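You operate a simulated robot arm through the tools that you are given. There is no shell and no other tool. Be economical: measure what you need, move in short steps, check, and stop when the job is done.

Carry out the task below with a simulated robot arm. There is one attempt and no reset: what you move stays moved.

TASK
Twist the wire of the orange washer hanger tight, then hang it under GOOD.
Fine: hang it on the white band, shut the chuck, crank till the pointer is in the green, open the chuck.

The check looks at the end state, three seconds after you hand in, the way a careful person would. Anything else that was tipped, shoved, dropped, spilled or broken makes it a failure.

THE ROBOT
A 6-joint arm with a two-finger parallel gripper, fixed in place. Base frame: the origin is at the foot of the arm, x ahead of it, y to its left, z up. Lengths are in m, angles in degrees, forces in N, time in s.
Its first joint turns from -166.0 to 166.0 degrees. Payload 3.91 kg.
The TCP is the grasp point between the finger pads, 0.03 m short of the fingertips. In the tool frame z runs along the fingers and y along their closing line. The gripper opens to 0.11 m. The fingers are 0.02 m wide and 0.01 m thick; the gripper's body (0.048 by 0.112 m) begins 0.055 m behind the TCP.
Orientation is that of the tool frame in the base frame, as a unit quaternion [w, x, y, z]. With the fingers straight down and closing along the base's y, the tool's x points along the base's -x, its y along +y and its z along -z.

THE INTERFACE
- The arm moves only by the tool step_arm. Its argument "series" is a list of rows, each an object of numbers (a shift or turn left out is 0, a gripper value left out holds the last): "dx", "dy", "dz": the shift along the base's x, y, z in units of 250 mm (1.0 is 250 mm); "wx", "wy", "wz": the turn, a rotation vector about the base's x, y, z in units of 180 degrees (1.0 is 180 degrees); "hand": the opening in per cent of the stroke, from 0 (shut) to 100 (fully open). In form: [{"dx": .., "dy": .., "dz": .., "wx": .., "wy": .., "wz": .., "hand": ..}, ...]. A call has 1 to 8 rows; each row is the pose to reach, as a shift and turn from the pose commanded when the call began. A call with a number of a shift or a turn outside -1 to 1 is refused whole. Each row takes 0.2 s and may step no farther than 0.05 m and 8.6 degrees from the row before; otherwise, or with a gripper value out of range, the whole call is refused. Where a pose cannot be reached the arm comes as near as it can. A force on the tool above 40 N (or 10 N above the force at the start of the call, whichever is more), or a blocked arm, ends the call early, and 0.2 s more pass. The fingers move at their own pace (about 0.045 m/s each) and stop on an object; they squeeze with about 21 N. The grip force told is the motor's: it shows also when the fingers shut on nothing. Time passes only in rows, and 0.2 s behind the last, so rows that repeat a pose let the fingers close. It gives the time, the measured TCP pose, the force on the tool (base axes), the opening and the grip force at its end, in the units of the frame above (readings bear some noise).
- Cameras (640 x 400 px; columns grow to the right, rows downward): "scene" is fixed at [0.3997, -0.6526, 1.4402]; the picture's right is [0.99, 0.12, 0.00], its down [0.03, -0.24, -0.97] and it looks along [-0.12, 0.96, -0.24] (base axes); focal length 370 px, centre (320, 200). "wrist" rides on the gripper at [0.077, 0.007, -0.115] in the tool frame; the picture's right is [-0.09, 1.00, 0.00], its down [-0.80, -0.07, -0.59] and it looks along [-0.59, -0.05, 0.80] (tool axes); focal length 270 px, centre (320, 200). There is no depth. A picture from a camera that has moved, and an enlarged one, comes with that camera's place and axes in the base frame and with its lens.
- camera(camera): a new picture of that camera. No time passes.
- slide_trunk(by): slides the trunk up (or, below 0, down) by that many m; the arm rides with it, the base frame stays. It gives what a move gives, with no picture.
- enlarge(camera, box): a new picture of the part [left, top, right, bottom] of that camera's present view, enlarged. No time passes.
- finish_job(): hands the job in; it is judged then, once.

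Go step by step. Nothing tells you positions but the pictures and the camera data: compare them with the known pose of the tool, close in by small moves and look again before you grip or let go. The budget is 120 turns and 84 pictures, counting those below and the enlarged ones. Unless the task says otherwise, let go and move clear before handing in, and close with one line.

The tools are called as a command line: name --argument value ..., lists and objects as JSON in quotes. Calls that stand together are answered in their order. step_arm: Moves the arm, as the interface text tells. Its arguments: {"type":"object","properties":{"series":{"type":"array","items":{"type":"object","properties":{"dx":{"type":"number"},"dy":{"type":"number"},"dz":{"type":"number"},"wx":{"type":"number"},"wy":{"type":"number"},"wz":{"type":"number"},"hand":{"type":"number"}}}}},"required":["series"]} The other tools are called the same way: slide_trunk (by) slides the trunk up or down; camera (camera) takes a picture; enlarge (camera, box) takes an enlarged picture of a part of a camera's view; finish_job () hands the job in.

At the start:

```text
clock: 0.0
tool_pos: [0.2668, 0.397, 1.3621]
tcp_rot: [0.0, 0.0, 1.0, 0.001]
wrist_force: [0.1, -0.2, -0.4]
width: 0.1101
grip_force: 0.0
trunk travel left (down, up): [-0.575, 0.035]
```

scene: 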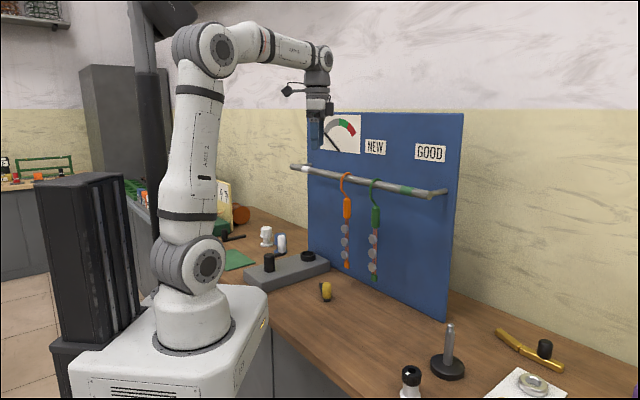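
wrist: 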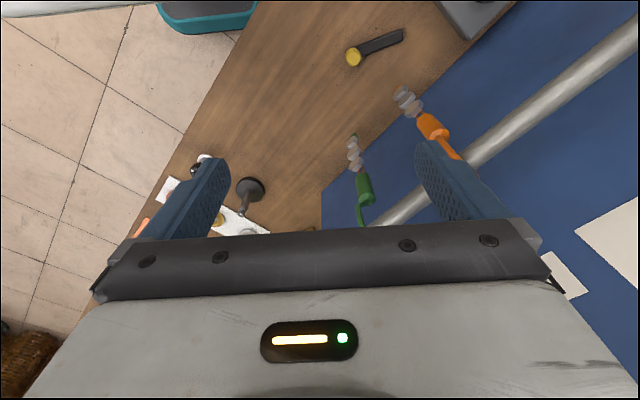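

I see a blue board with a rail carrying an orange and a green hanger, a gauge, and NEW and GOOD labels. I'll look closer to find the white band, chuck and crank.

enlarge --camera "scene" --box '[280, 100, 480, 225]'

enlarge --camera "scene" --box '[220, 180, 400, 300]'

enlarge --camera "scene" --box '[380, 280, 580, 400]'

```text
3.20 times, centred on (380, 162) of scene
camera zoom: at [0.3997, -0.6526, 1.4402], right [0.99, 0.12, 0.0], down [0.03, -0.24, -0.97], along [-0.12, 0.96, -0.24], focal length 1185 px, centre (128, 320)
```

zoom: 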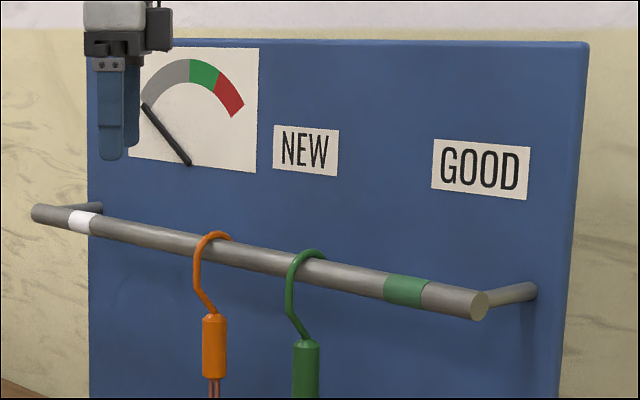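

```text
3.33 times, centred on (310, 240) of scene
camera zoom: at [0.3997, -0.6526, 1.4402], right [0.99, 0.12, 0.0], down [0.03, -0.24, -0.97], along [-0.12, 0.96, -0.24], focal length 1235 px, centre (353, 67)
```

zoom: 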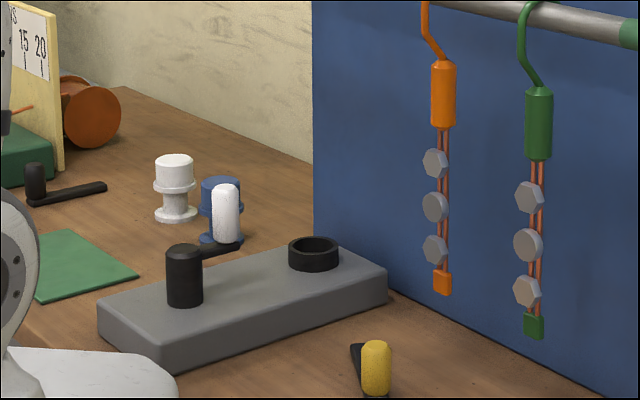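

```text
3.20 times, centred on (480, 340) of scene
camera zoom: at [0.3997, -0.6526, 1.4402], right [0.99, 0.12, 0.0], down [0.03, -0.24, -0.97], along [-0.12, 0.96, -0.24], focal length 1185 px, centre (-192, -248)
```

zoom: 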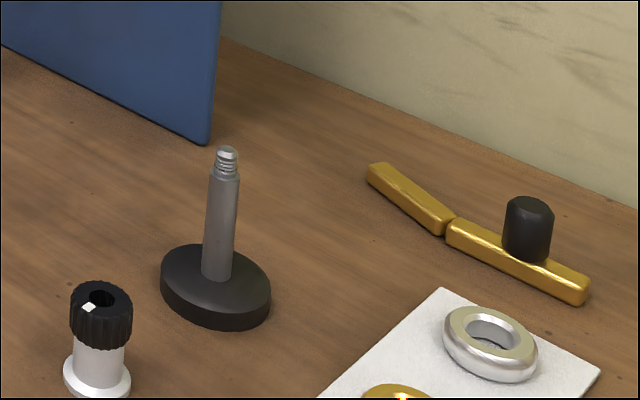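

By triangulating both views, I put the rail about 45° to the base, at z about 1.22. The orange handle is near (0.34, 0.544, 1.12) and the chuck is under the white band near (0.18, 0.70). I'll turn the wrist to look at the fixture.

step_arm --series '[{"wz": 0.045, "dy": -0.04}, {"wz": 0.09, "dy": -0.08}, {"wz": 0.135, "dy": -0.12}, {"wz": 0.18, "dy": -0.16}, {"wz": 0.225, "dy": -0.2}, {"wz": 0.27, "dy": -0.24}, {"wz": 0.315, "dy": -0.28}, {"wz": 0.36, "dy": -0.32}]'

camera --camera "wrist"

```text
clock: 1.8
tool_pos: [0.2663, 0.3164, 1.3627]
tcp_rot: [0.0, -0.538, 0.843, 0.0]
wrist_force: [0.5, -0.3, -0.4]
width: 0.1099
grip_force: 0.1
trunk travel left (down, up): [-0.575, 0.035]
```

```text
78 pictures are left
camera wrist: at [0.2287, 0.2493, 1.478], right [-0.87, 0.5, 0.0], down [0.4, 0.7, 0.6], along [0.3, 0.51, -0.8], focal length 270 px, centre (320, 200)
```

wrist: 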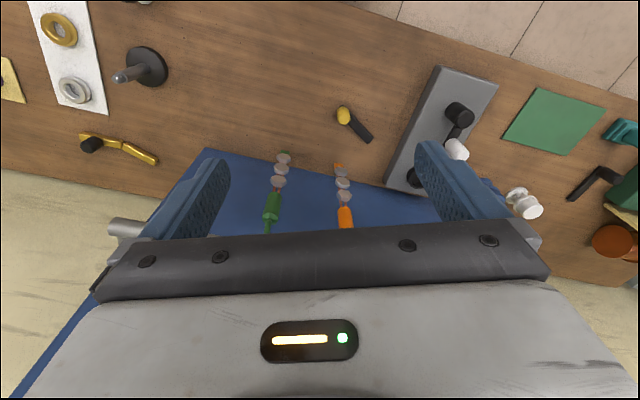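

The view agrees: the chuck is near (0.18, 0.70, 0.87). I'll spin the wrist so that, once tilted to horizontal, the camera sits above the fingers.

step_arm --series '[{"wz": 0.047}, {"wz": 0.094}, {"wz": 0.141}, {"wz": 0.188}, {"wz": 0.235}, {"wz": 0.282}, {"wz": 0.329}, {"wz": 0.376}]'

step_arm --series '[{"wz": 0.047}, {"wz": 0.094}, {"wz": 0.141}, {"wz": 0.188}, {"wz": 0.235}, {"wz": 0.282}, {"wz": 0.329}, {"wz": 0.376}]'

step_arm --series '[{"wz": 0.047}, {"wz": 0.094}, {"wz": 0.141}, {"wz": 0.16}]'

```text
clock: 3.6
tool_pos: [0.2682, 0.3174, 1.3623]
tcp_rot: [0.0, 0.916, -0.402, 0.0]
wrist_force: [0.4, 0.5, -0.5]
width: 0.1098
grip_force: 0.0
trunk travel left (down, up): [-0.575, 0.035]
```

```text
clock: 5.4
tool_pos: [0.2671, 0.3173, 1.3623]
tcp_rot: [-0.001, 0.984, 0.176, 0.0]
wrist_force: [0.6, -0.3, -0.4]
width: 0.1099
grip_force: 0.1
trunk travel left (down, up): [-0.575, 0.035]
```

```text
clock: 6.4
tool_pos: [0.2669, 0.3176, 1.3619]
tcp_rot: [0.0, 0.909, 0.416, 0.001]
wrist_force: [0.1, 0.2, 0.4]
width: 0.11
grip_force: 0.0
trunk travel left (down, up): [-0.575, 0.035]
```

The tool's x axis now points along the board normal. I'll tilt the fingers toward horizontal while moving forward a little, staying above the rail.

step_arm --series '[{"wx": 0.0354, "wy": -0.0309, "dx": 0.02, "dy": 0.05}, {"wx": 0.0708, "wy": -0.0618, "dx": 0.03, "dy": 0.1}, {"wx": 0.1062, "wy": -0.0927, "dx": 0.04, "dy": 0.15}, {"wx": 0.1416, "wy": -0.1236, "dx": 0.04, "dy": 0.2}, {"wx": 0.177, "wy": -0.1545, "dx": 0.04, "dy": 0.25}, {"wx": 0.2124, "wy": -0.1854, "dx": 0.04, "dy": 0.3}]'

camera --camera "wrist"

camera --camera "scene"

```text
clock: 7.8
tool_pos: [0.2753, 0.3917, 1.3628]
tcp_rot: [-0.177, 0.823, 0.374, 0.39]
wrist_force: [0.1, 0.5, -0.3]
width: 0.11
grip_force: 0.1
trunk travel left (down, up): [-0.575, 0.035]
```

```text
77 pictures are left
camera wrist: at [0.2558, 0.3577, 1.4958], right [0.71, -0.7, -0.07], down [-0.69, -0.68, -0.25], along [0.12, 0.22, -0.97], focal length 270 px, centre (320, 200)
```

wrist: 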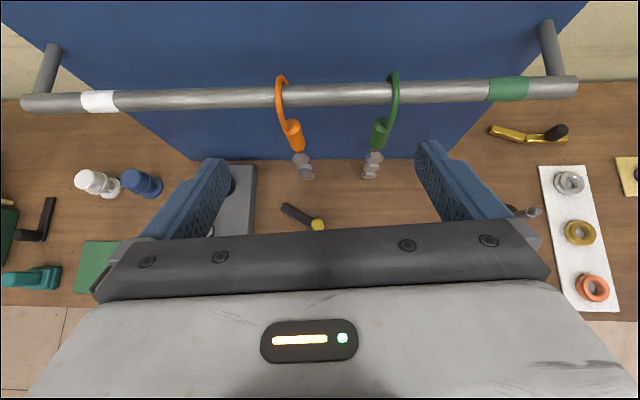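

```text
76 pictures are left
```

scene: 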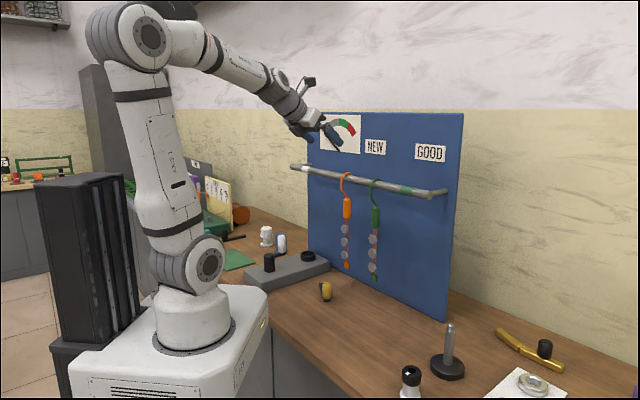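

Good view: white band on the left, green band under GOOD on the right. I'll finish the tilt to horizontal, then lower the trunk in front of the rail.

step_arm --series '[{"wx": 0.0354, "wy": -0.0309}, {"wx": 0.0708, "wy": -0.0618}, {"wx": 0.1062, "wy": -0.0927}, {"wx": 0.1416, "wy": -0.1236}, {"wx": 0.177, "wy": -0.1545}, {"wx": 0.2124, "wy": -0.1854}, {"wx": 0.217, "wy": -0.189}]'

camera --camera "wrist"

```text
clock: 9.4
tool_pos: [0.2767, 0.3911, 1.3623]
tcp_rot: [-0.323, 0.569, 0.259, 0.71]
wrist_force: [-0.1, -0.5, 0.2]
width: 0.1102
grip_force: 0.0
trunk travel left (down, up): [-0.575, 0.035]
```

```text
75 pictures are left
camera wrist: at [0.1984, 0.2902, 1.4127], right [0.76, -0.64, -0.09], down [-0.32, -0.26, -0.91], along [0.56, 0.72, -0.4], focal length 270 px, centre (320, 200)
```

wrist: 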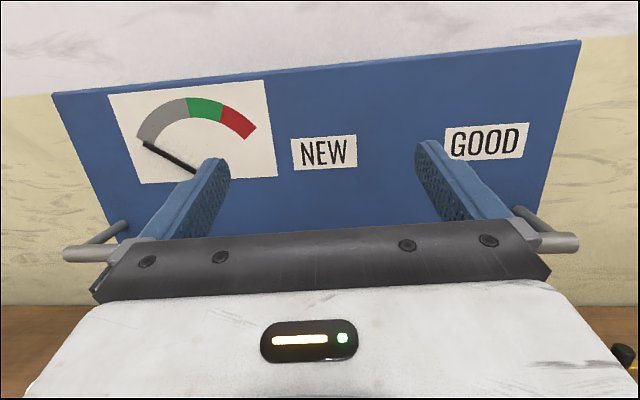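

I overshot to 12.6° above horizontal, so I'll take that back and then lower the trunk 0.2 m.

step_arm --series '[{"wx": -0.0264, "wy": 0.023}, {"wx": -0.0528, "wy": 0.046}]'

slide_trunk --by -0.2

camera --camera "wrist"

camera --camera "scene"

```text
clock: 10.0
tool_pos: [0.2773, 0.3909, 1.363]
tcp_rot: [-0.292, 0.644, 0.293, 0.643]
wrist_force: [0.6, 0.0, -0.8]
width: 0.11
grip_force: 0.1
trunk travel left (down, up): [-0.575, 0.035]
```

```text
clock: 12.2
tool_pos: [0.2768, 0.3911, 1.162]
tcp_rot: [-0.292, 0.644, 0.292, 0.644]
wrist_force: [0.4, 0.6, 0.0]
width: 0.1099
grip_force: 0.0
trunk travel left (down, up): [-0.375, 0.235]
```

```text
74 pictures are left
camera wrist: at [0.2078, 0.3008, 1.2395], right [0.75, -0.65, -0.09], down [-0.44, -0.4, -0.8], along [0.49, 0.64, -0.59], focal length 270 px, centre (320, 200)
```

wrist: 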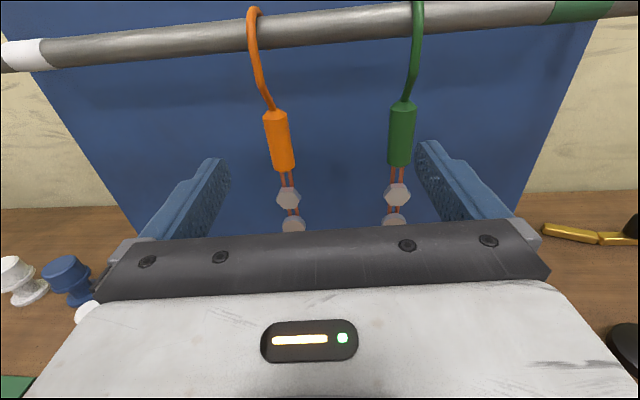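

```text
73 pictures are left
```

scene: 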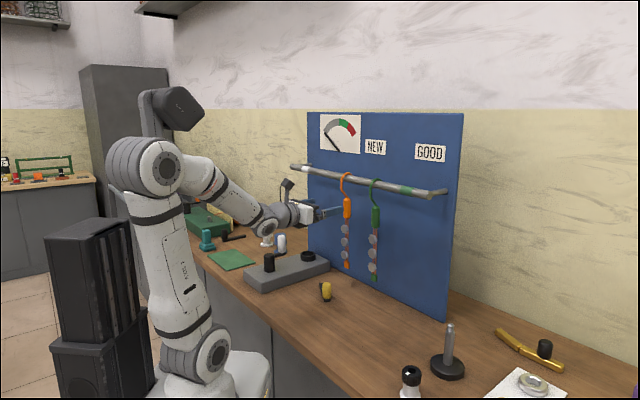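

I see the orange hanger clearly now. Next I'll move left along the rail, tilted down, to inspect the twisting fixture.

step_arm --series '[{"dx": -0.11, "dy": 0.04, "dz": 0.05}, {"dx": -0.23, "dy": 0.12, "dz": 0.1, "wx": -0.0354, "wy": 0.0309}, {"dx": -0.37, "dy": 0.22, "dz": 0.15, "wx": -0.0708, "wy": 0.0618}, {"dx": -0.51, "dy": 0.32, "dz": 0.2, "wx": -0.1062, "wy": 0.0927}, {"dx": -0.65, "dy": 0.42, "dz": 0.2, "wx": -0.1416, "wy": 0.1236}, {"dx": -0.78, "dy": 0.5, "dz": 0.2, "wx": -0.177, "wy": 0.1545}]'

camera --camera "wrist"

camera --camera "scene"

```text
clock: 13.6
tool_pos: [0.0773, 0.5123, 1.2163]
tcp_rot: [-0.171, 0.83, 0.38, 0.371]
wrist_force: [-2.6, 0.1, 1.7]
width: 0.1097
grip_force: 0.1
trunk travel left (down, up): [-0.375, 0.235]
```

```text
72 pictures are left
camera wrist: at [0.061, 0.482, 1.3498], right [0.72, -0.7, -0.07], down [-0.69, -0.69, -0.2], along [0.09, 0.19, -0.98], focal length 270 px, centre (320, 200)
```

wrist: 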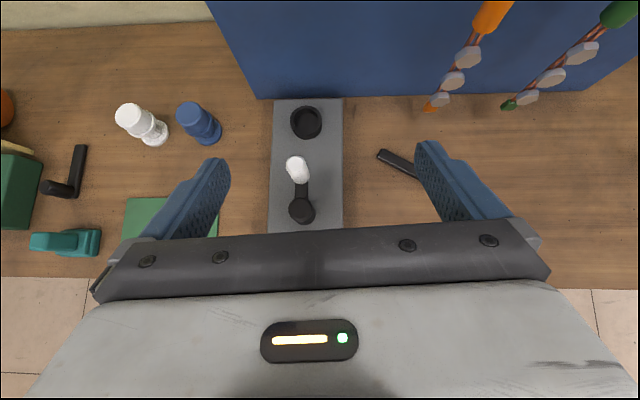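

```text
71 pictures are left
```

scene: 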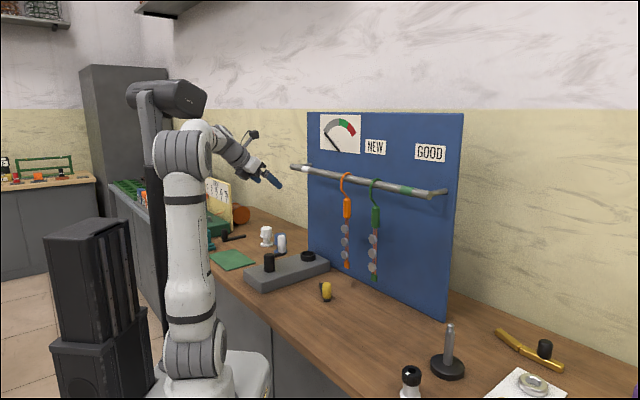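

enlarge --camera "wrist" --box '[240, 80, 440, 240]'

enlarge --camera "scene" --box '[235, 225, 345, 300]'

```text
2.50 times, centred on (340, 160) of wrist
camera zoom: at [0.061, 0.482, 1.3498], right [0.72, -0.7, -0.07], down [-0.69, -0.69, -0.2], along [0.09, 0.19, -0.98], focal length 676 px, centre (270, 300)
```

zoom: 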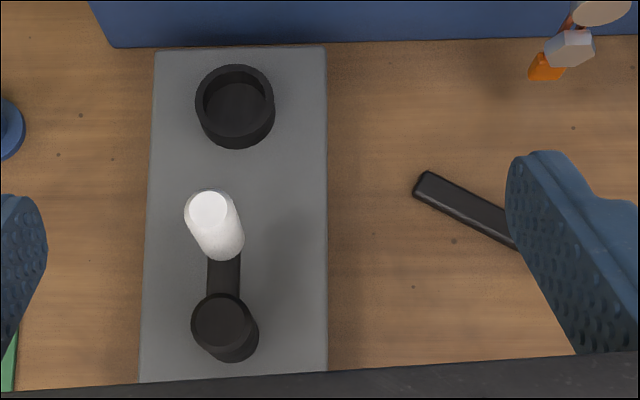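

```text
5.33 times, centred on (290, 262) of scene
camera zoom: at [0.3997, -0.6526, 1.4402], right [0.99, 0.12, 0.0], down [0.03, -0.24, -0.97], along [-0.12, 0.96, -0.24], focal length 1976 px, centre (480, -133)
```

zoom: 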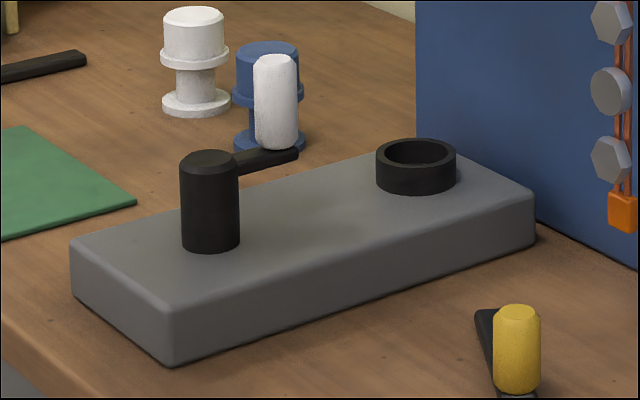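

The crank is a hub with an arm and white knob on the grey block, and the cup beside the board is the chuck. I need to see whether the yellow-knobbed lever is the chuck's lever, so I'll look at it from above.

step_arm --series '[{"dx": 0.13, "dy": -0.13}, {"dx": 0.26, "dy": -0.26}, {"dx": 0.38, "dy": -0.38}, {"dx": 0.46, "dy": -0.48}]'

enlarge --camera "wrist" --box '[200, 0, 440, 240]'

```text
clock: 14.6
tool_pos: [0.1996, 0.3954, 1.2137]
tcp_rot: [-0.168, 0.832, 0.378, 0.368]
wrist_force: [-0.2, 0.0, -0.7]
width: 0.1099
grip_force: 0.0
trunk travel left (down, up): [-0.375, 0.235]
```

```text
1.67 times, centred on (320, 120) of wrist
camera zoom: at [0.1823, 0.3654, 1.3485], right [0.71, -0.7, -0.07], down [-0.7, -0.69, -0.19], along [0.09, 0.18, -0.98], focal length 450 px, centre (320, 333)
```

zoom: 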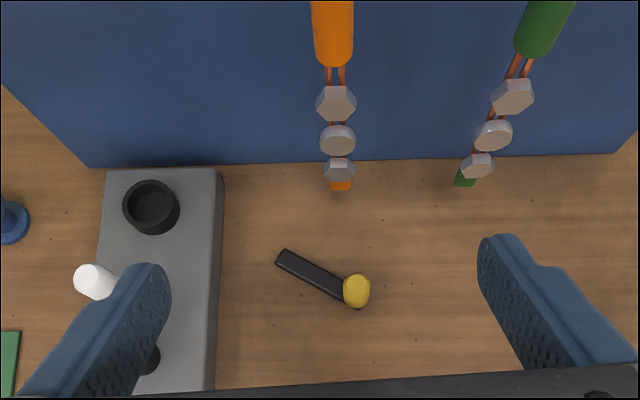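

The yellow-knobbed bar sits right by the block. I'll enlarge it and the similar black and gold levers to compare how each is mounted.

enlarge --camera "scene" --box '[305, 270, 353, 310]'

enlarge --camera "scene" --box '[180, 170, 270, 260]'

enlarge --camera "wrist" --box '[280, 130, 360, 190]'

```text
10.00 times, centred on (329, 290) of scene
camera zoom: at [0.3997, -0.6526, 1.4402], right [0.99, 0.12, 0.0], down [0.03, -0.24, -0.97], along [-0.12, 0.96, -0.24], focal length 3704 px, centre (230, -700)
```

zoom: 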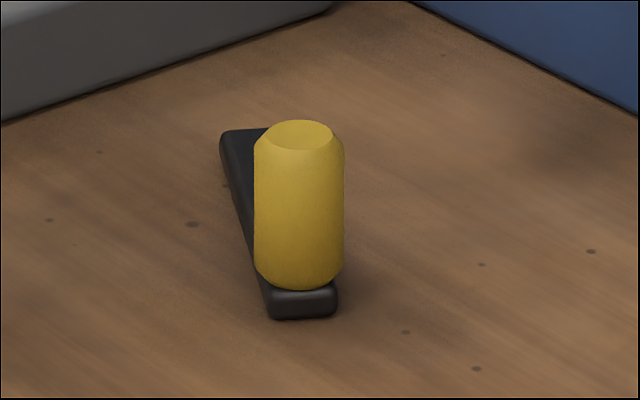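

```text
4.44 times, centred on (225, 215) of scene
camera zoom: at [0.3997, -0.6526, 1.4402], right [0.99, 0.12, 0.0], down [0.03, -0.24, -0.97], along [-0.12, 0.96, -0.24], focal length 1646 px, centre (742, 133)
```

zoom: 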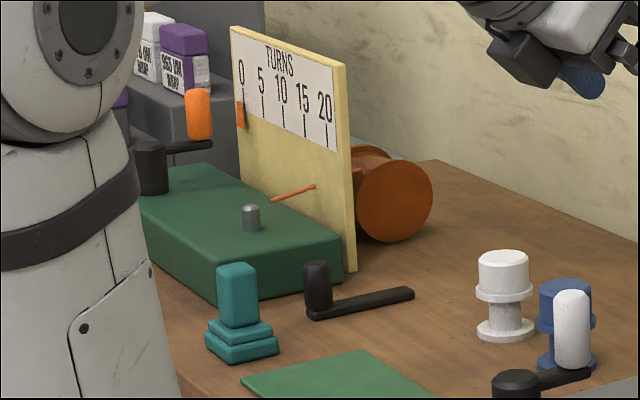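

```text
6.67 times, centred on (320, 160) of wrist
camera zoom: at [0.1823, 0.3654, 1.3485], right [0.71, -0.7, -0.07], down [-0.7, -0.69, -0.19], along [0.09, 0.18, -0.98], focal length 1802 px, centre (320, 467)
```

zoom: 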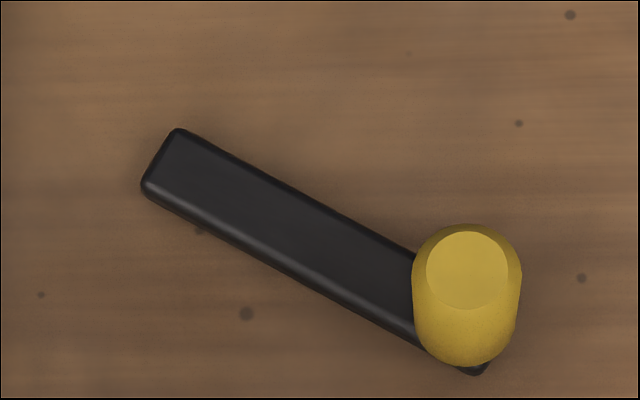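

The coil winder behind has the same kind of bench lever beside it, so I take the yellow lever to be this fixture's chuck lever, pivoting at its plain end. First I'll go back to horizontal in front of the orange handle.

step_arm --series '[{"wx": 0.0354, "wy": -0.0309, "dx": 0.05, "dy": 0.04, "dz": -0.06}, {"wx": 0.0708, "wy": -0.0618, "dx": 0.1, "dy": 0.08, "dz": -0.12}, {"wx": 0.1062, "wy": -0.0927, "dx": 0.15, "dy": 0.13, "dz": -0.18}, {"wx": 0.1416, "wy": -0.1236, "dx": 0.2, "dy": 0.18, "dz": -0.26}, {"wx": 0.177, "wy": -0.1545, "dx": 0.245, "dy": 0.23, "dz": -0.36}]'

camera --camera "wrist"

camera --camera "scene"

```text
clock: 15.8
tool_pos: [0.2607, 0.4537, 1.1212]
tcp_rot: [-0.293, 0.644, 0.293, 0.643]
wrist_force: [0.0, -0.1, 0.1]
width: 0.1099
grip_force: 0.2
trunk travel left (down, up): [-0.375, 0.235]
```

```text
64 pictures are left
camera wrist: at [0.1899, 0.3633, 1.1998], right [0.75, -0.65, -0.09], down [-0.44, -0.4, -0.8], along [0.49, 0.64, -0.59], focal length 270 px, centre (320, 200)
```

wrist: 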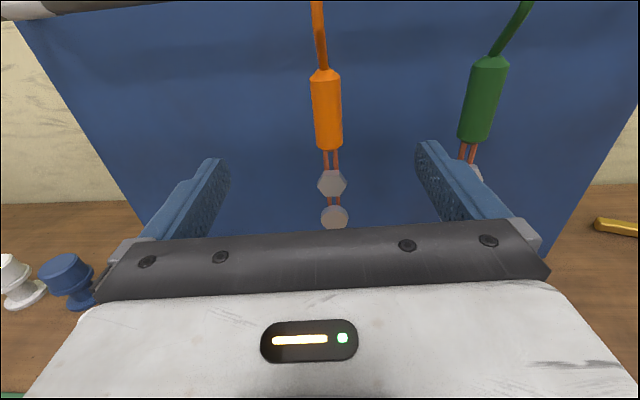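

```text
63 pictures are left
```

scene: 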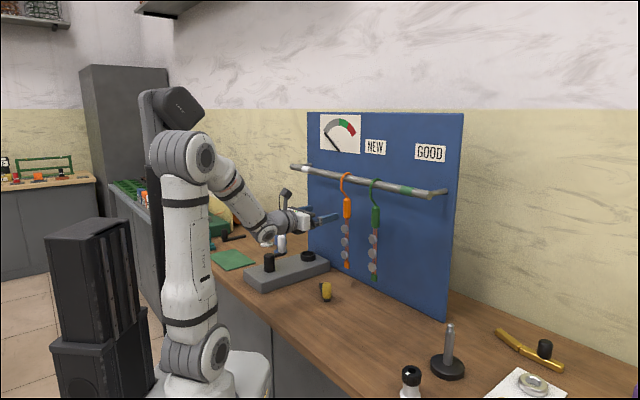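

The handle is centred between the fingers at about (0.342, 0.541, 1.12). I'll advance 0.12 m along the board normal.

step_arm --series '[{"dx": 0.11, "dy": 0.12, "hand": 60}, {"dx": 0.22, "dy": 0.24, "hand": 60}, {"dx": 0.325, "dy": 0.35, "hand": 60}, {"dx": 0.325, "dy": 0.35, "hand": 60}]'

camera --camera "wrist"

enlarge --camera "scene" --box '[280, 150, 400, 230]'

```text
clock: 16.8
tool_pos: [0.3419, 0.543, 1.122]
tcp_rot: [-0.292, 0.644, 0.293, 0.643]
wrist_force: [0.2, 0.2, 0.1]
width: 0.0657
grip_force: 0.0
trunk travel left (down, up): [-0.375, 0.235]
```

```text
62 pictures are left
camera wrist: at [0.2721, 0.4523, 1.1996], right [0.75, -0.65, -0.09], down [-0.44, -0.4, -0.8], along [0.49, 0.64, -0.59], focal length 270 px, centre (320, 200)
```

wrist: 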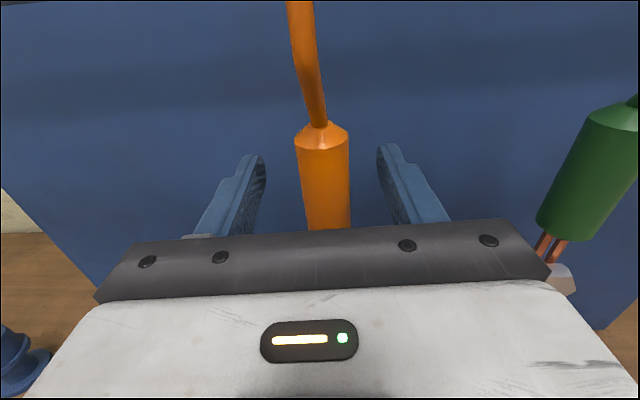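

```text
5.00 times, centred on (340, 190) of scene
camera zoom: at [0.3997, -0.6526, 1.4402], right [0.99, 0.12, 0.0], down [0.03, -0.24, -0.97], along [-0.12, 0.96, -0.24], focal length 1852 px, centre (220, 250)
```

zoom: 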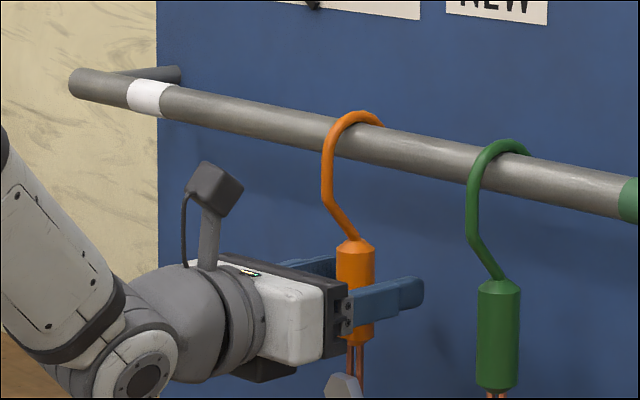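

The handle sits between the pads, so I'll close the fingers.

step_arm --series '[{"hand": 30}, {"hand": 0}, {"hand": 0}, {"hand": 0}, {"hand": 0}]'

step_arm --series '[{"dz": 0.02}, {"dz": 0.04}]'

enlarge --camera "scene" --box '[280, 150, 400, 300]'

```text
clock: 18.0
tool_pos: [0.3411, 0.5429, 1.1224]
tcp_rot: [-0.293, 0.644, 0.293, 0.643]
wrist_force: [0.3, -0.4, 0.3]
width: 0.0252
grip_force: 21.3
trunk travel left (down, up): [-0.375, 0.235]
```

```text
clock: 18.6
tool_pos: [0.3403, 0.5421, 1.1317]
tcp_rot: [-0.292, 0.644, 0.293, 0.643]
wrist_force: [-0.3, -0.1, -1.2]
width: 0.0252
grip_force: 21.1
trunk travel left (down, up): [-0.375, 0.235]
```

```text
2.67 times, centred on (340, 225) of scene
camera zoom: at [0.3997, -0.6526, 1.4402], right [0.99, 0.12, 0.0], down [0.03, -0.24, -0.97], along [-0.12, 0.96, -0.24], focal length 988 px, centre (267, 133)
```

zoom: 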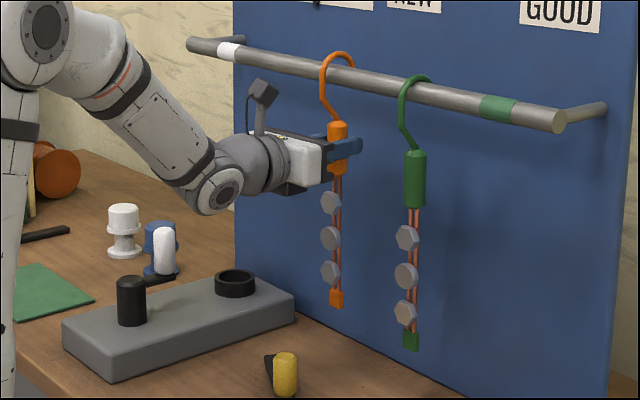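

The hanger is lifted 1 cm and the hook is still loosely around the rail. I'll slide it halfway toward the white band and check clearance to the rail.

step_arm --series '[{"dx": -0.08, "dy": 0.08}, {"dx": -0.16, "dy": 0.16}, {"dx": -0.24, "dy": 0.24}, {"dx": -0.32, "dy": 0.32}]'

enlarge --camera "scene" --box '[280, 140, 370, 230]'

camera --camera "wrist"

```text
clock: 19.6
tool_pos: [0.2598, 0.6211, 1.131]
tcp_rot: [-0.292, 0.644, 0.293, 0.644]
wrist_force: [0.5, -0.2, -1.9]
width: 0.0249
grip_force: 21.5
trunk travel left (down, up): [-0.375, 0.235]
```

```text
4.44 times, centred on (325, 185) of scene
camera zoom: at [0.3997, -0.6526, 1.4402], right [0.99, 0.12, 0.0], down [0.03, -0.24, -0.97], along [-0.12, 0.96, -0.24], focal length 1646 px, centre (298, 267)
```

zoom: 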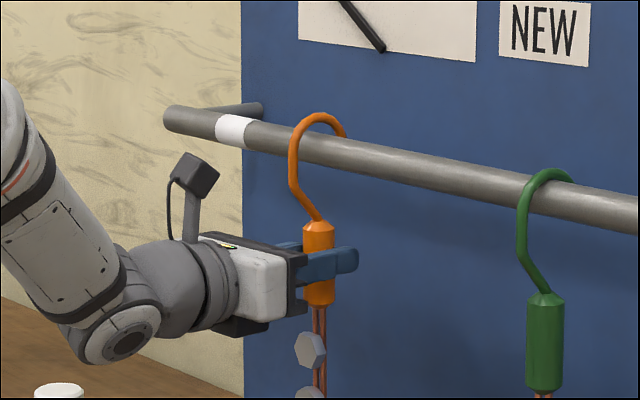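

```text
58 pictures are left
camera wrist: at [0.1902, 0.5306, 1.2089], right [0.75, -0.66, -0.09], down [-0.44, -0.4, -0.8], along [0.49, 0.64, -0.59], focal length 270 px, centre (320, 200)
```

wrist: 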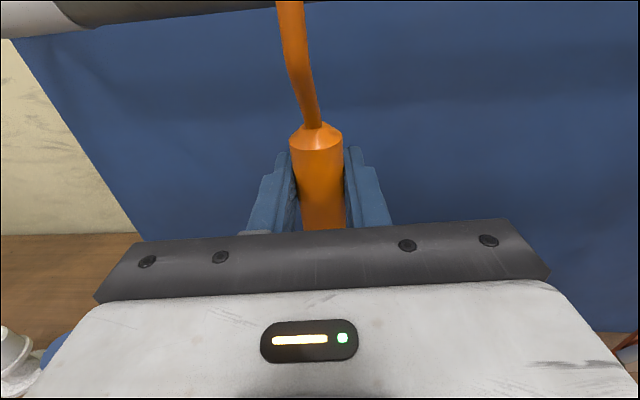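

Clearance is fine and the tab is above everything. The band is about 0.105 m further along the rail, so I'll slide on.

step_arm --series '[{"dx": -0.07, "dy": 0.07}, {"dx": -0.14, "dy": 0.14}, {"dx": -0.22, "dy": 0.22}, {"dx": -0.296, "dy": 0.296}, {"dx": -0.296, "dy": 0.296}]'

enlarge --camera "scene" --box '[260, 140, 350, 200]'

enlarge --camera "scene" --box '[260, 200, 350, 280]'

camera --camera "wrist"

```text
clock: 20.8
tool_pos: [0.187, 0.6945, 1.1333]
tcp_rot: [-0.292, 0.644, 0.293, 0.643]
wrist_force: [-0.3, 0.5, -2.5]
width: 0.0251
grip_force: 20.9
trunk travel left (down, up): [-0.375, 0.235]
```

```text
6.67 times, centred on (305, 170) of scene
camera zoom: at [0.3997, -0.6526, 1.4402], right [0.99, 0.12, 0.0], down [0.03, -0.24, -0.97], along [-0.12, 0.96, -0.24], focal length 2469 px, centre (420, 400)
```

zoom: 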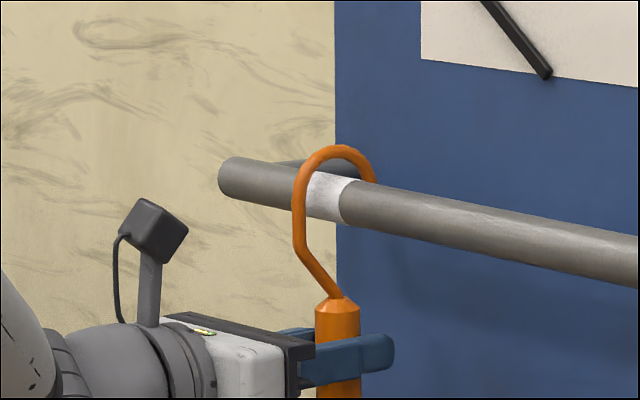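

```text
5.00 times, centred on (305, 240) of scene
camera zoom: at [0.3997, -0.6526, 1.4402], right [0.99, 0.12, 0.0], down [0.03, -0.24, -0.97], along [-0.12, 0.96, -0.24], focal length 1852 px, centre (395, 0)
```

zoom: 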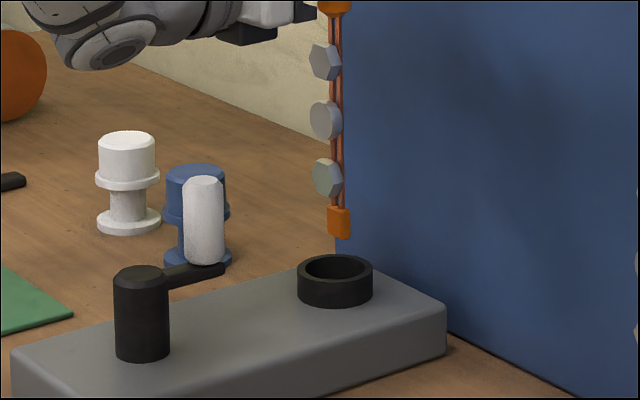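

```text
55 pictures are left
camera wrist: at [0.1175, 0.6042, 1.2107], right [0.75, -0.66, -0.09], down [-0.44, -0.4, -0.8], along [0.49, 0.64, -0.59], focal length 270 px, centre (320, 200)
```

wrist: 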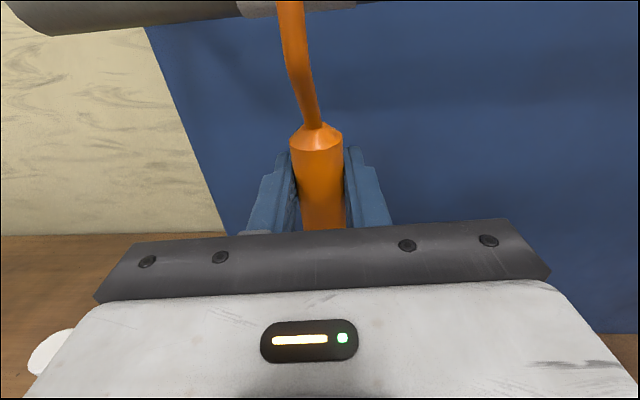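

The tab is right above the cup and the hook is on the white band. I'll lower it onto the rail, release and back off.

step_arm --series '[{"dz": -0.02}, {"dz": -0.042}, {"dz": -0.042, "hand": 15}, {"dz": -0.042, "hand": 30}, {"dz": -0.042, "hand": 60}, {"dz": -0.042, "hand": 60}, {"dz": -0.042, "hand": 60}]'

enlarge --camera "scene" --box '[260, 140, 350, 280]'

```text
clock: 22.4
tool_pos: [0.1878, 0.6949, 1.1222]
tcp_rot: [-0.292, 0.644, 0.294, 0.643]
wrist_force: [-0.7, -0.6, -0.1]
width: 0.066
grip_force: 0.1
trunk travel left (down, up): [-0.375, 0.235]
```

```text
2.86 times, centred on (305, 210) of scene
camera zoom: at [0.3997, -0.6526, 1.4402], right [0.99, 0.12, 0.0], down [0.03, -0.24, -0.97], along [-0.12, 0.96, -0.24], focal length 1058 px, centre (363, 171)
```

zoom: 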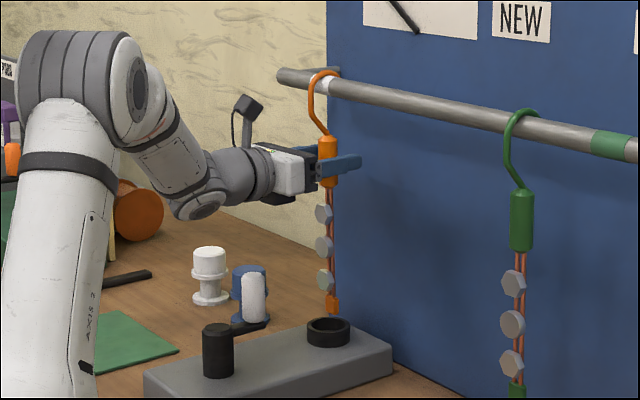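

The hanger hangs on the white band with the tab above the cup. I'll back away along the normal, keeping clear, then tilt down for the lever.

step_arm --series '[{"dx": -0.1, "dy": -0.1}, {"dx": -0.2, "dy": -0.2}, {"dx": -0.3, "dy": -0.3}, {"dx": -0.4, "dy": -0.4}, {"dx": -0.35, "dy": -0.52, "wx": -0.033, "wy": 0.033}, {"dx": -0.25, "dy": -0.65, "wx": -0.066, "wy": 0.066}, {"dx": -0.1, "dy": -0.75, "wx": -0.099, "wy": 0.099}, {"dx": 0.05, "dy": -0.87, "wx": -0.132, "wy": 0.132}]'

camera --camera "wrist"

camera --camera "scene"

```text
clock: 24.2
tool_pos: [0.1995, 0.4782, 1.1225]
tcp_rot: [-0.209, 0.808, 0.353, 0.424]
wrist_force: [-0.6, -0.1, 0.2]
width: 0.0661
grip_force: 0.0
trunk travel left (down, up): [-0.375, 0.235]
```

```text
53 pictures are left
camera wrist: at [0.174, 0.431, 1.2502], right [0.71, -0.7, -0.11], down [-0.69, -0.65, -0.34], along [0.16, 0.31, -0.94], focal length 270 px, centre (320, 200)
```

wrist: 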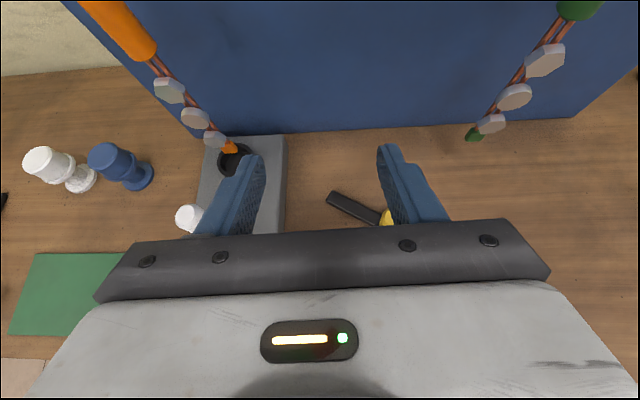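

```text
52 pictures are left
```

scene: 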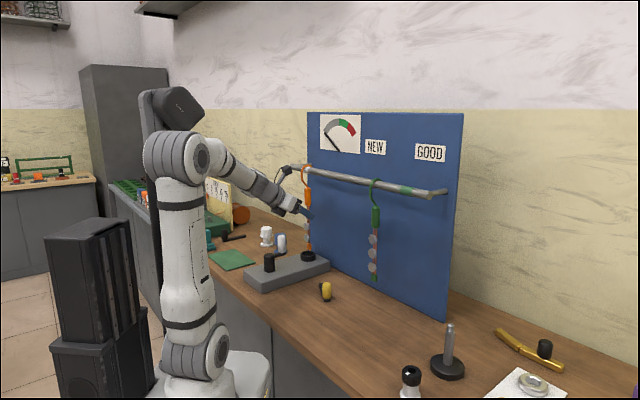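

The hanger stays put and the tab is over the cup. Next I'll hover above the yellow knob at about (0.287, 0.462).

step_arm --series '[{"dx": 0.06, "dy": -0.01, "dz": -0.12, "wx": -0.02, "wy": 0.02, "hand": 80}, {"dx": 0.14, "dy": -0.02, "dz": -0.28, "wx": -0.04, "wy": 0.04}, {"dx": 0.23, "dy": -0.04, "dz": -0.42, "wx": -0.063, "wy": 0.063}, {"dx": 0.35, "dy": -0.064, "dz": -0.5, "wx": -0.063, "wy": 0.063}, {"dx": 0.35, "dy": -0.064, "dz": -0.6, "wx": -0.063, "wy": 0.063}]'

camera --camera "wrist"

camera --camera "scene"

```text
clock: 25.4
tool_pos: [0.2873, 0.463, 0.971]
tcp_rot: [-0.161, 0.862, 0.37, 0.306]
wrist_force: [-0.7, 0.0, 0.1]
width: 0.0879
grip_force: 0.0
trunk travel left (down, up): [-0.375, 0.235]
```

```text
51 pictures are left
camera wrist: at [0.2877, 0.4414, 1.1081], right [0.69, -0.72, -0.11], down [-0.73, -0.68, -0.06], along [-0.03, 0.12, -0.99], focal length 270 px, centre (320, 200)
```

wrist: 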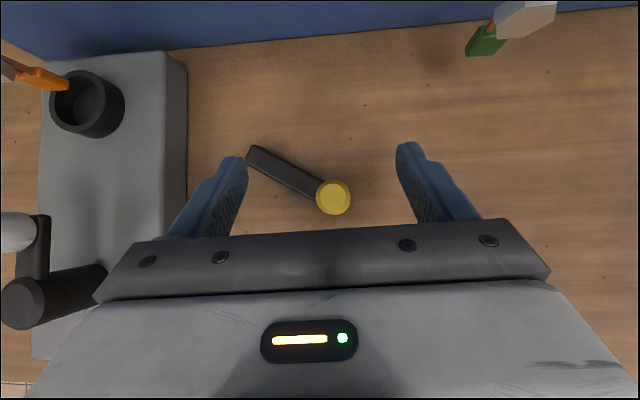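

```text
50 pictures are left
```

scene: 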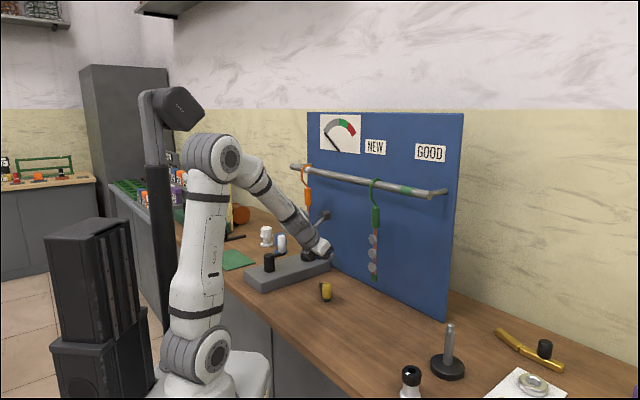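

The knob is centred between the fingers at about (0.290, 0.463). I'll descend to it and grip.

step_arm --series '[{"dz": -0.16, "dx": 0.01}, {"dz": -0.32, "dx": 0.01}, {"dz": -0.44, "dx": 0.01}, {"dz": -0.44, "dx": 0.01, "hand": 50}]'

camera --camera "wrist"

enlarge --camera "scene" --box '[285, 240, 375, 310]'

```text
clock: 26.4
tool_pos: [0.2888, 0.461, 0.8614]
tcp_rot: [-0.161, 0.862, 0.37, 0.306]
wrist_force: [-0.3, 0.0, -0.6]
width: 0.0549
grip_force: 0.2
trunk travel left (down, up): [-0.375, 0.235]
```

```text
49 pictures are left
camera wrist: at [0.2893, 0.4403, 0.9986], right [0.69, -0.72, -0.11], down [-0.73, -0.68, -0.06], along [-0.03, 0.12, -0.99], focal length 270 px, centre (320, 200)
```

wrist: 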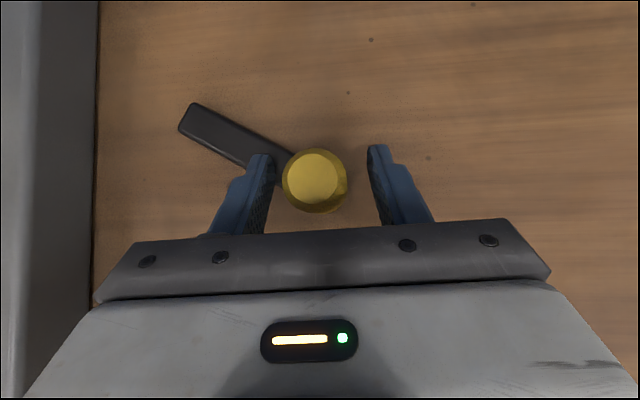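

```text
5.71 times, centred on (330, 275) of scene
camera zoom: at [0.3997, -0.6526, 1.4402], right [0.99, 0.12, 0.0], down [0.03, -0.24, -0.97], along [-0.12, 0.96, -0.24], focal length 2117 px, centre (263, -229)
```

zoom: 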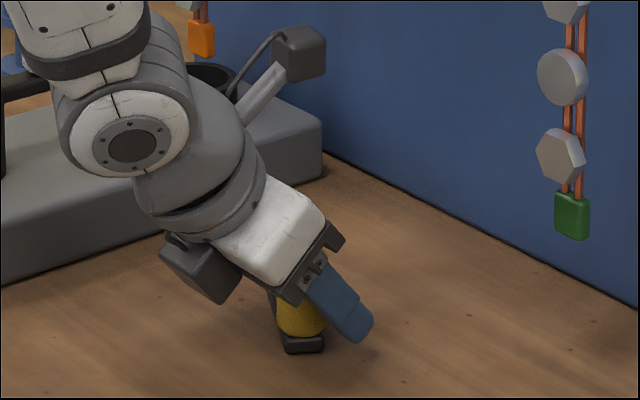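

The knob is between the pads and nothing is touching. I'll close on it.

step_arm --series '[{"hand": 20}, {"hand": 0}, {"hand": 0}, {"hand": 0}]'

```text
clock: 27.4
tool_pos: [0.2894, 0.4624, 0.8636]
tcp_rot: [-0.161, 0.862, 0.371, 0.306]
wrist_force: [-4.6, 4.8, -0.5]
width: 0.0305
grip_force: 45.3
trunk travel left (down, up): [-0.375, 0.235]
```

I have it gripped, and the reading suggests the lever is anchored. I'll try a small tangential move toward -x and watch the force.

step_arm --series '[{"dx": -0.03, "dy": -0.004}, {"dx": -0.06, "dy": -0.01}]'

```text
clock: 28.0
tool_pos: [0.2752, 0.4583, 0.8625]
tcp_rot: [-0.161, 0.862, 0.37, 0.306]
wrist_force: [6.5, -6.5, 7.0]
width: 0.0302
grip_force: 44.6
trunk travel left (down, up): [-0.375, 0.235]
```

camera --camera "wrist"

```text
47 pictures are left
camera wrist: at [0.2746, 0.4371, 0.9989], right [0.69, -0.72, -0.11], down [-0.73, -0.68, -0.06], along [-0.03, 0.12, -0.99], focal length 270 px, centre (320, 200)
```

wrist: 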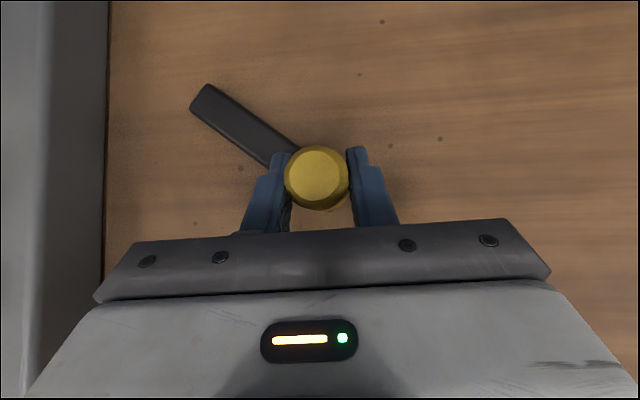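

The bar's far end stayed put while the knob swung, so it is a pivoted lever. I'll continue along the arc.

step_arm --series '[{"dx": -0.04, "dy": -0.001}, {"dx": -0.078, "dy": 0.0}, {"dx": -0.117, "dy": 0.006}, {"dx": -0.155, "dy": 0.015}]'

camera --camera "wrist"

enlarge --camera "scene" --box '[260, 150, 360, 300]'

```text
clock: 29.0
tool_pos: [0.2335, 0.4634, 0.8613]
tcp_rot: [-0.161, 0.862, 0.371, 0.305]
wrist_force: [-0.6, -2.8, -2.9]
width: 0.0308
grip_force: 45.6
trunk travel left (down, up): [-0.375, 0.235]
```

```text
46 pictures are left
camera wrist: at [0.2342, 0.4427, 0.9985], right [0.69, -0.72, -0.11], down [-0.72, -0.69, -0.06], along [-0.03, 0.12, -0.99], focal length 270 px, centre (320, 200)
```

wrist: 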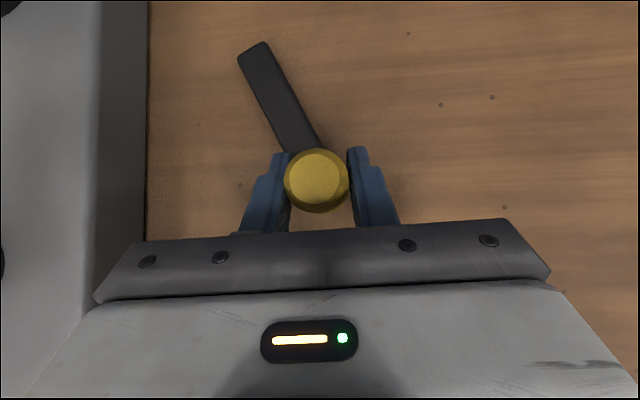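

```text
2.67 times, centred on (310, 225) of scene
camera zoom: at [0.3997, -0.6526, 1.4402], right [0.99, 0.12, 0.0], down [0.03, -0.24, -0.97], along [-0.12, 0.96, -0.24], focal length 988 px, centre (347, 133)
```

zoom: 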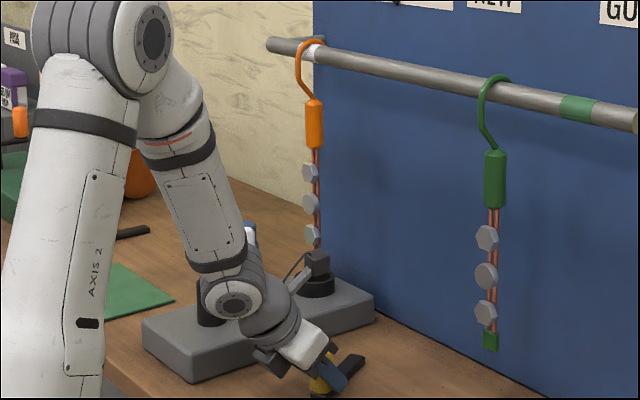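

The lever follows with light resistance. I'll keep going in the same direction to find the stop.

step_arm --series '[{"dx": -0.034, "dy": 0.013}, {"dx": -0.066, "dy": 0.029}, {"dx": -0.1, "dy": 0.051}, {"dx": -0.13, "dy": 0.075}, {"dx": -0.157, "dy": 0.103}, {"dx": -0.182, "dy": 0.134}]'

camera --camera "wrist"

enlarge --camera "scene" --box '[260, 150, 360, 300]'

```text
clock: 30.3
tool_pos: [0.197, 0.4874, 0.863]
tcp_rot: [-0.156, 0.864, 0.367, 0.309]
wrist_force: [8.9, -18.0, 8.7]
width: 0.0303
grip_force: 45.0
trunk travel left (down, up): [-0.375, 0.235]
stopped in row 6: the force on the tool passed its limit (the readings are from after the stop); the commanded pose is now the measured one
```

```text
44 pictures are left
camera wrist: at [0.196, 0.4673, 0.9988], right [0.68, -0.73, -0.1], down [-0.73, -0.68, -0.06], along [-0.02, 0.12, -0.99], focal length 270 px, centre (320, 200)
```

wrist: 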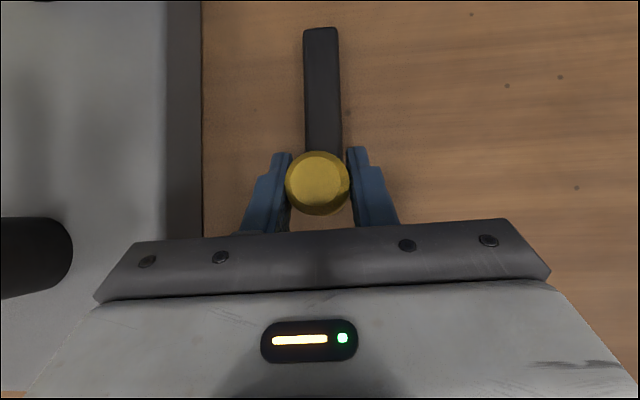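

```text
2.67 times, centred on (310, 225) of scene
camera zoom: at [0.3997, -0.6526, 1.4402], right [0.99, 0.12, 0.0], down [0.03, -0.24, -0.97], along [-0.12, 0.96, -0.24], focal length 988 px, centre (347, 133)
```

zoom: 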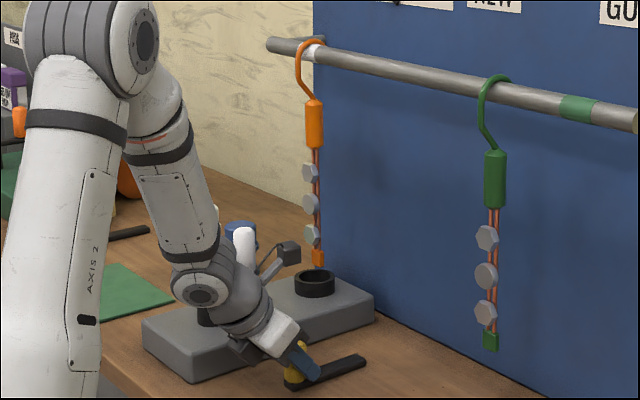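

The lever hit a stop at about 60° of swing, parallel to the block, so the chuck should be shut. I'll release, lift clear and inspect the cup.

step_arm --series '[{"hand": 20}, {"hand": 45}, {"hand": 60}, {"hand": 60}, {"dz": 0.15, "dx": -0.03, "dy": -0.03}, {"dz": 0.33, "dx": -0.06, "dy": -0.06}, {"dz": 0.5, "dx": -0.1, "dy": -0.1}]'

camera --camera "wrist"

enlarge --camera "scene" --box '[260, 220, 350, 290]'

```text
clock: 31.9
tool_pos: [0.1682, 0.466, 0.9863]
tcp_rot: [-0.158, 0.863, 0.368, 0.308]
wrist_force: [0.1, 1.1, 0.3]
width: 0.0659
grip_force: 0.0
trunk travel left (down, up): [-0.375, 0.235]
```

```text
42 pictures are left
camera wrist: at [0.1679, 0.4466, 1.1233], right [0.68, -0.72, -0.1], down [-0.73, -0.68, -0.06], along [-0.02, 0.12, -0.99], focal length 270 px, centre (320, 200)
```

wrist: 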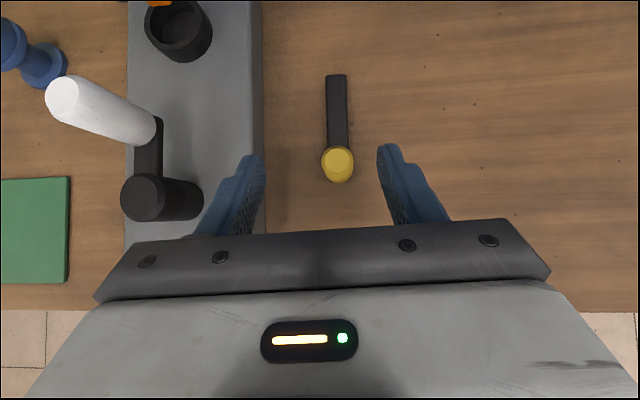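

```text
5.71 times, centred on (305, 255) of scene
camera zoom: at [0.3997, -0.6526, 1.4402], right [0.99, 0.12, 0.0], down [0.03, -0.24, -0.97], along [-0.12, 0.96, -0.24], focal length 2117 px, centre (406, -114)
```

zoom: 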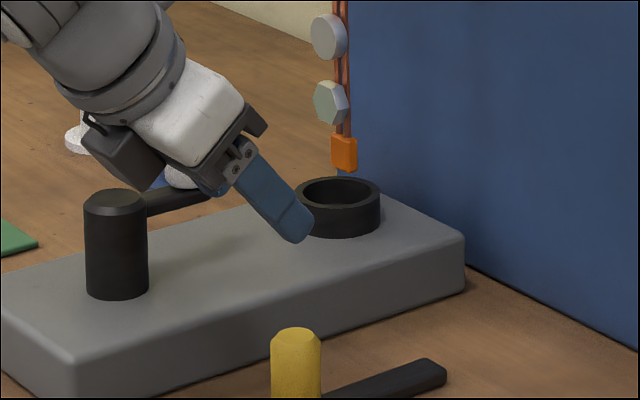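

The lever now rests parallel to the block. The crank knob is near (0.103, 0.619) with its top at z about 0.978, on a radius of about 0.054 around the hub at (0.065, 0.580). I'll hover over it.

step_arm --series '[{"dz": 0.15, "hand": 65}, {"dx": -0.04, "dy": 0.1, "dz": 0.25}, {"dx": -0.1, "dy": 0.25, "dz": 0.25}, {"dx": -0.17, "dy": 0.41, "dz": 0.25}, {"dx": -0.24, "dy": 0.53, "dz": 0.25}, {"dx": -0.261, "dy": 0.612, "dz": 0.25}, {"dx": -0.261, "dy": 0.612, "dz": 0.25}]'

camera --camera "wrist"

```text
clock: 33.5
tool_pos: [0.1024, 0.6181, 1.0474]
tcp_rot: [-0.158, 0.863, 0.369, 0.308]
wrist_force: [-0.3, -0.1, -0.1]
width: 0.0715
grip_force: 0.1
trunk travel left (down, up): [-0.375, 0.235]
```

```text
40 pictures are left
camera wrist: at [0.1021, 0.5978, 1.1848], right [0.68, -0.72, -0.1], down [-0.73, -0.68, -0.06], along [-0.02, 0.12, -0.99], focal length 270 px, centre (320, 200)
```

wrist: 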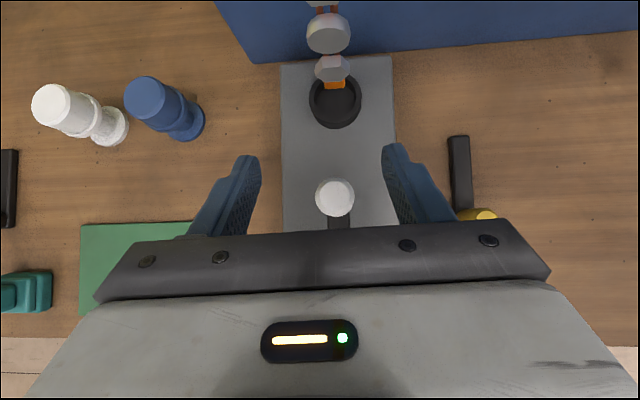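

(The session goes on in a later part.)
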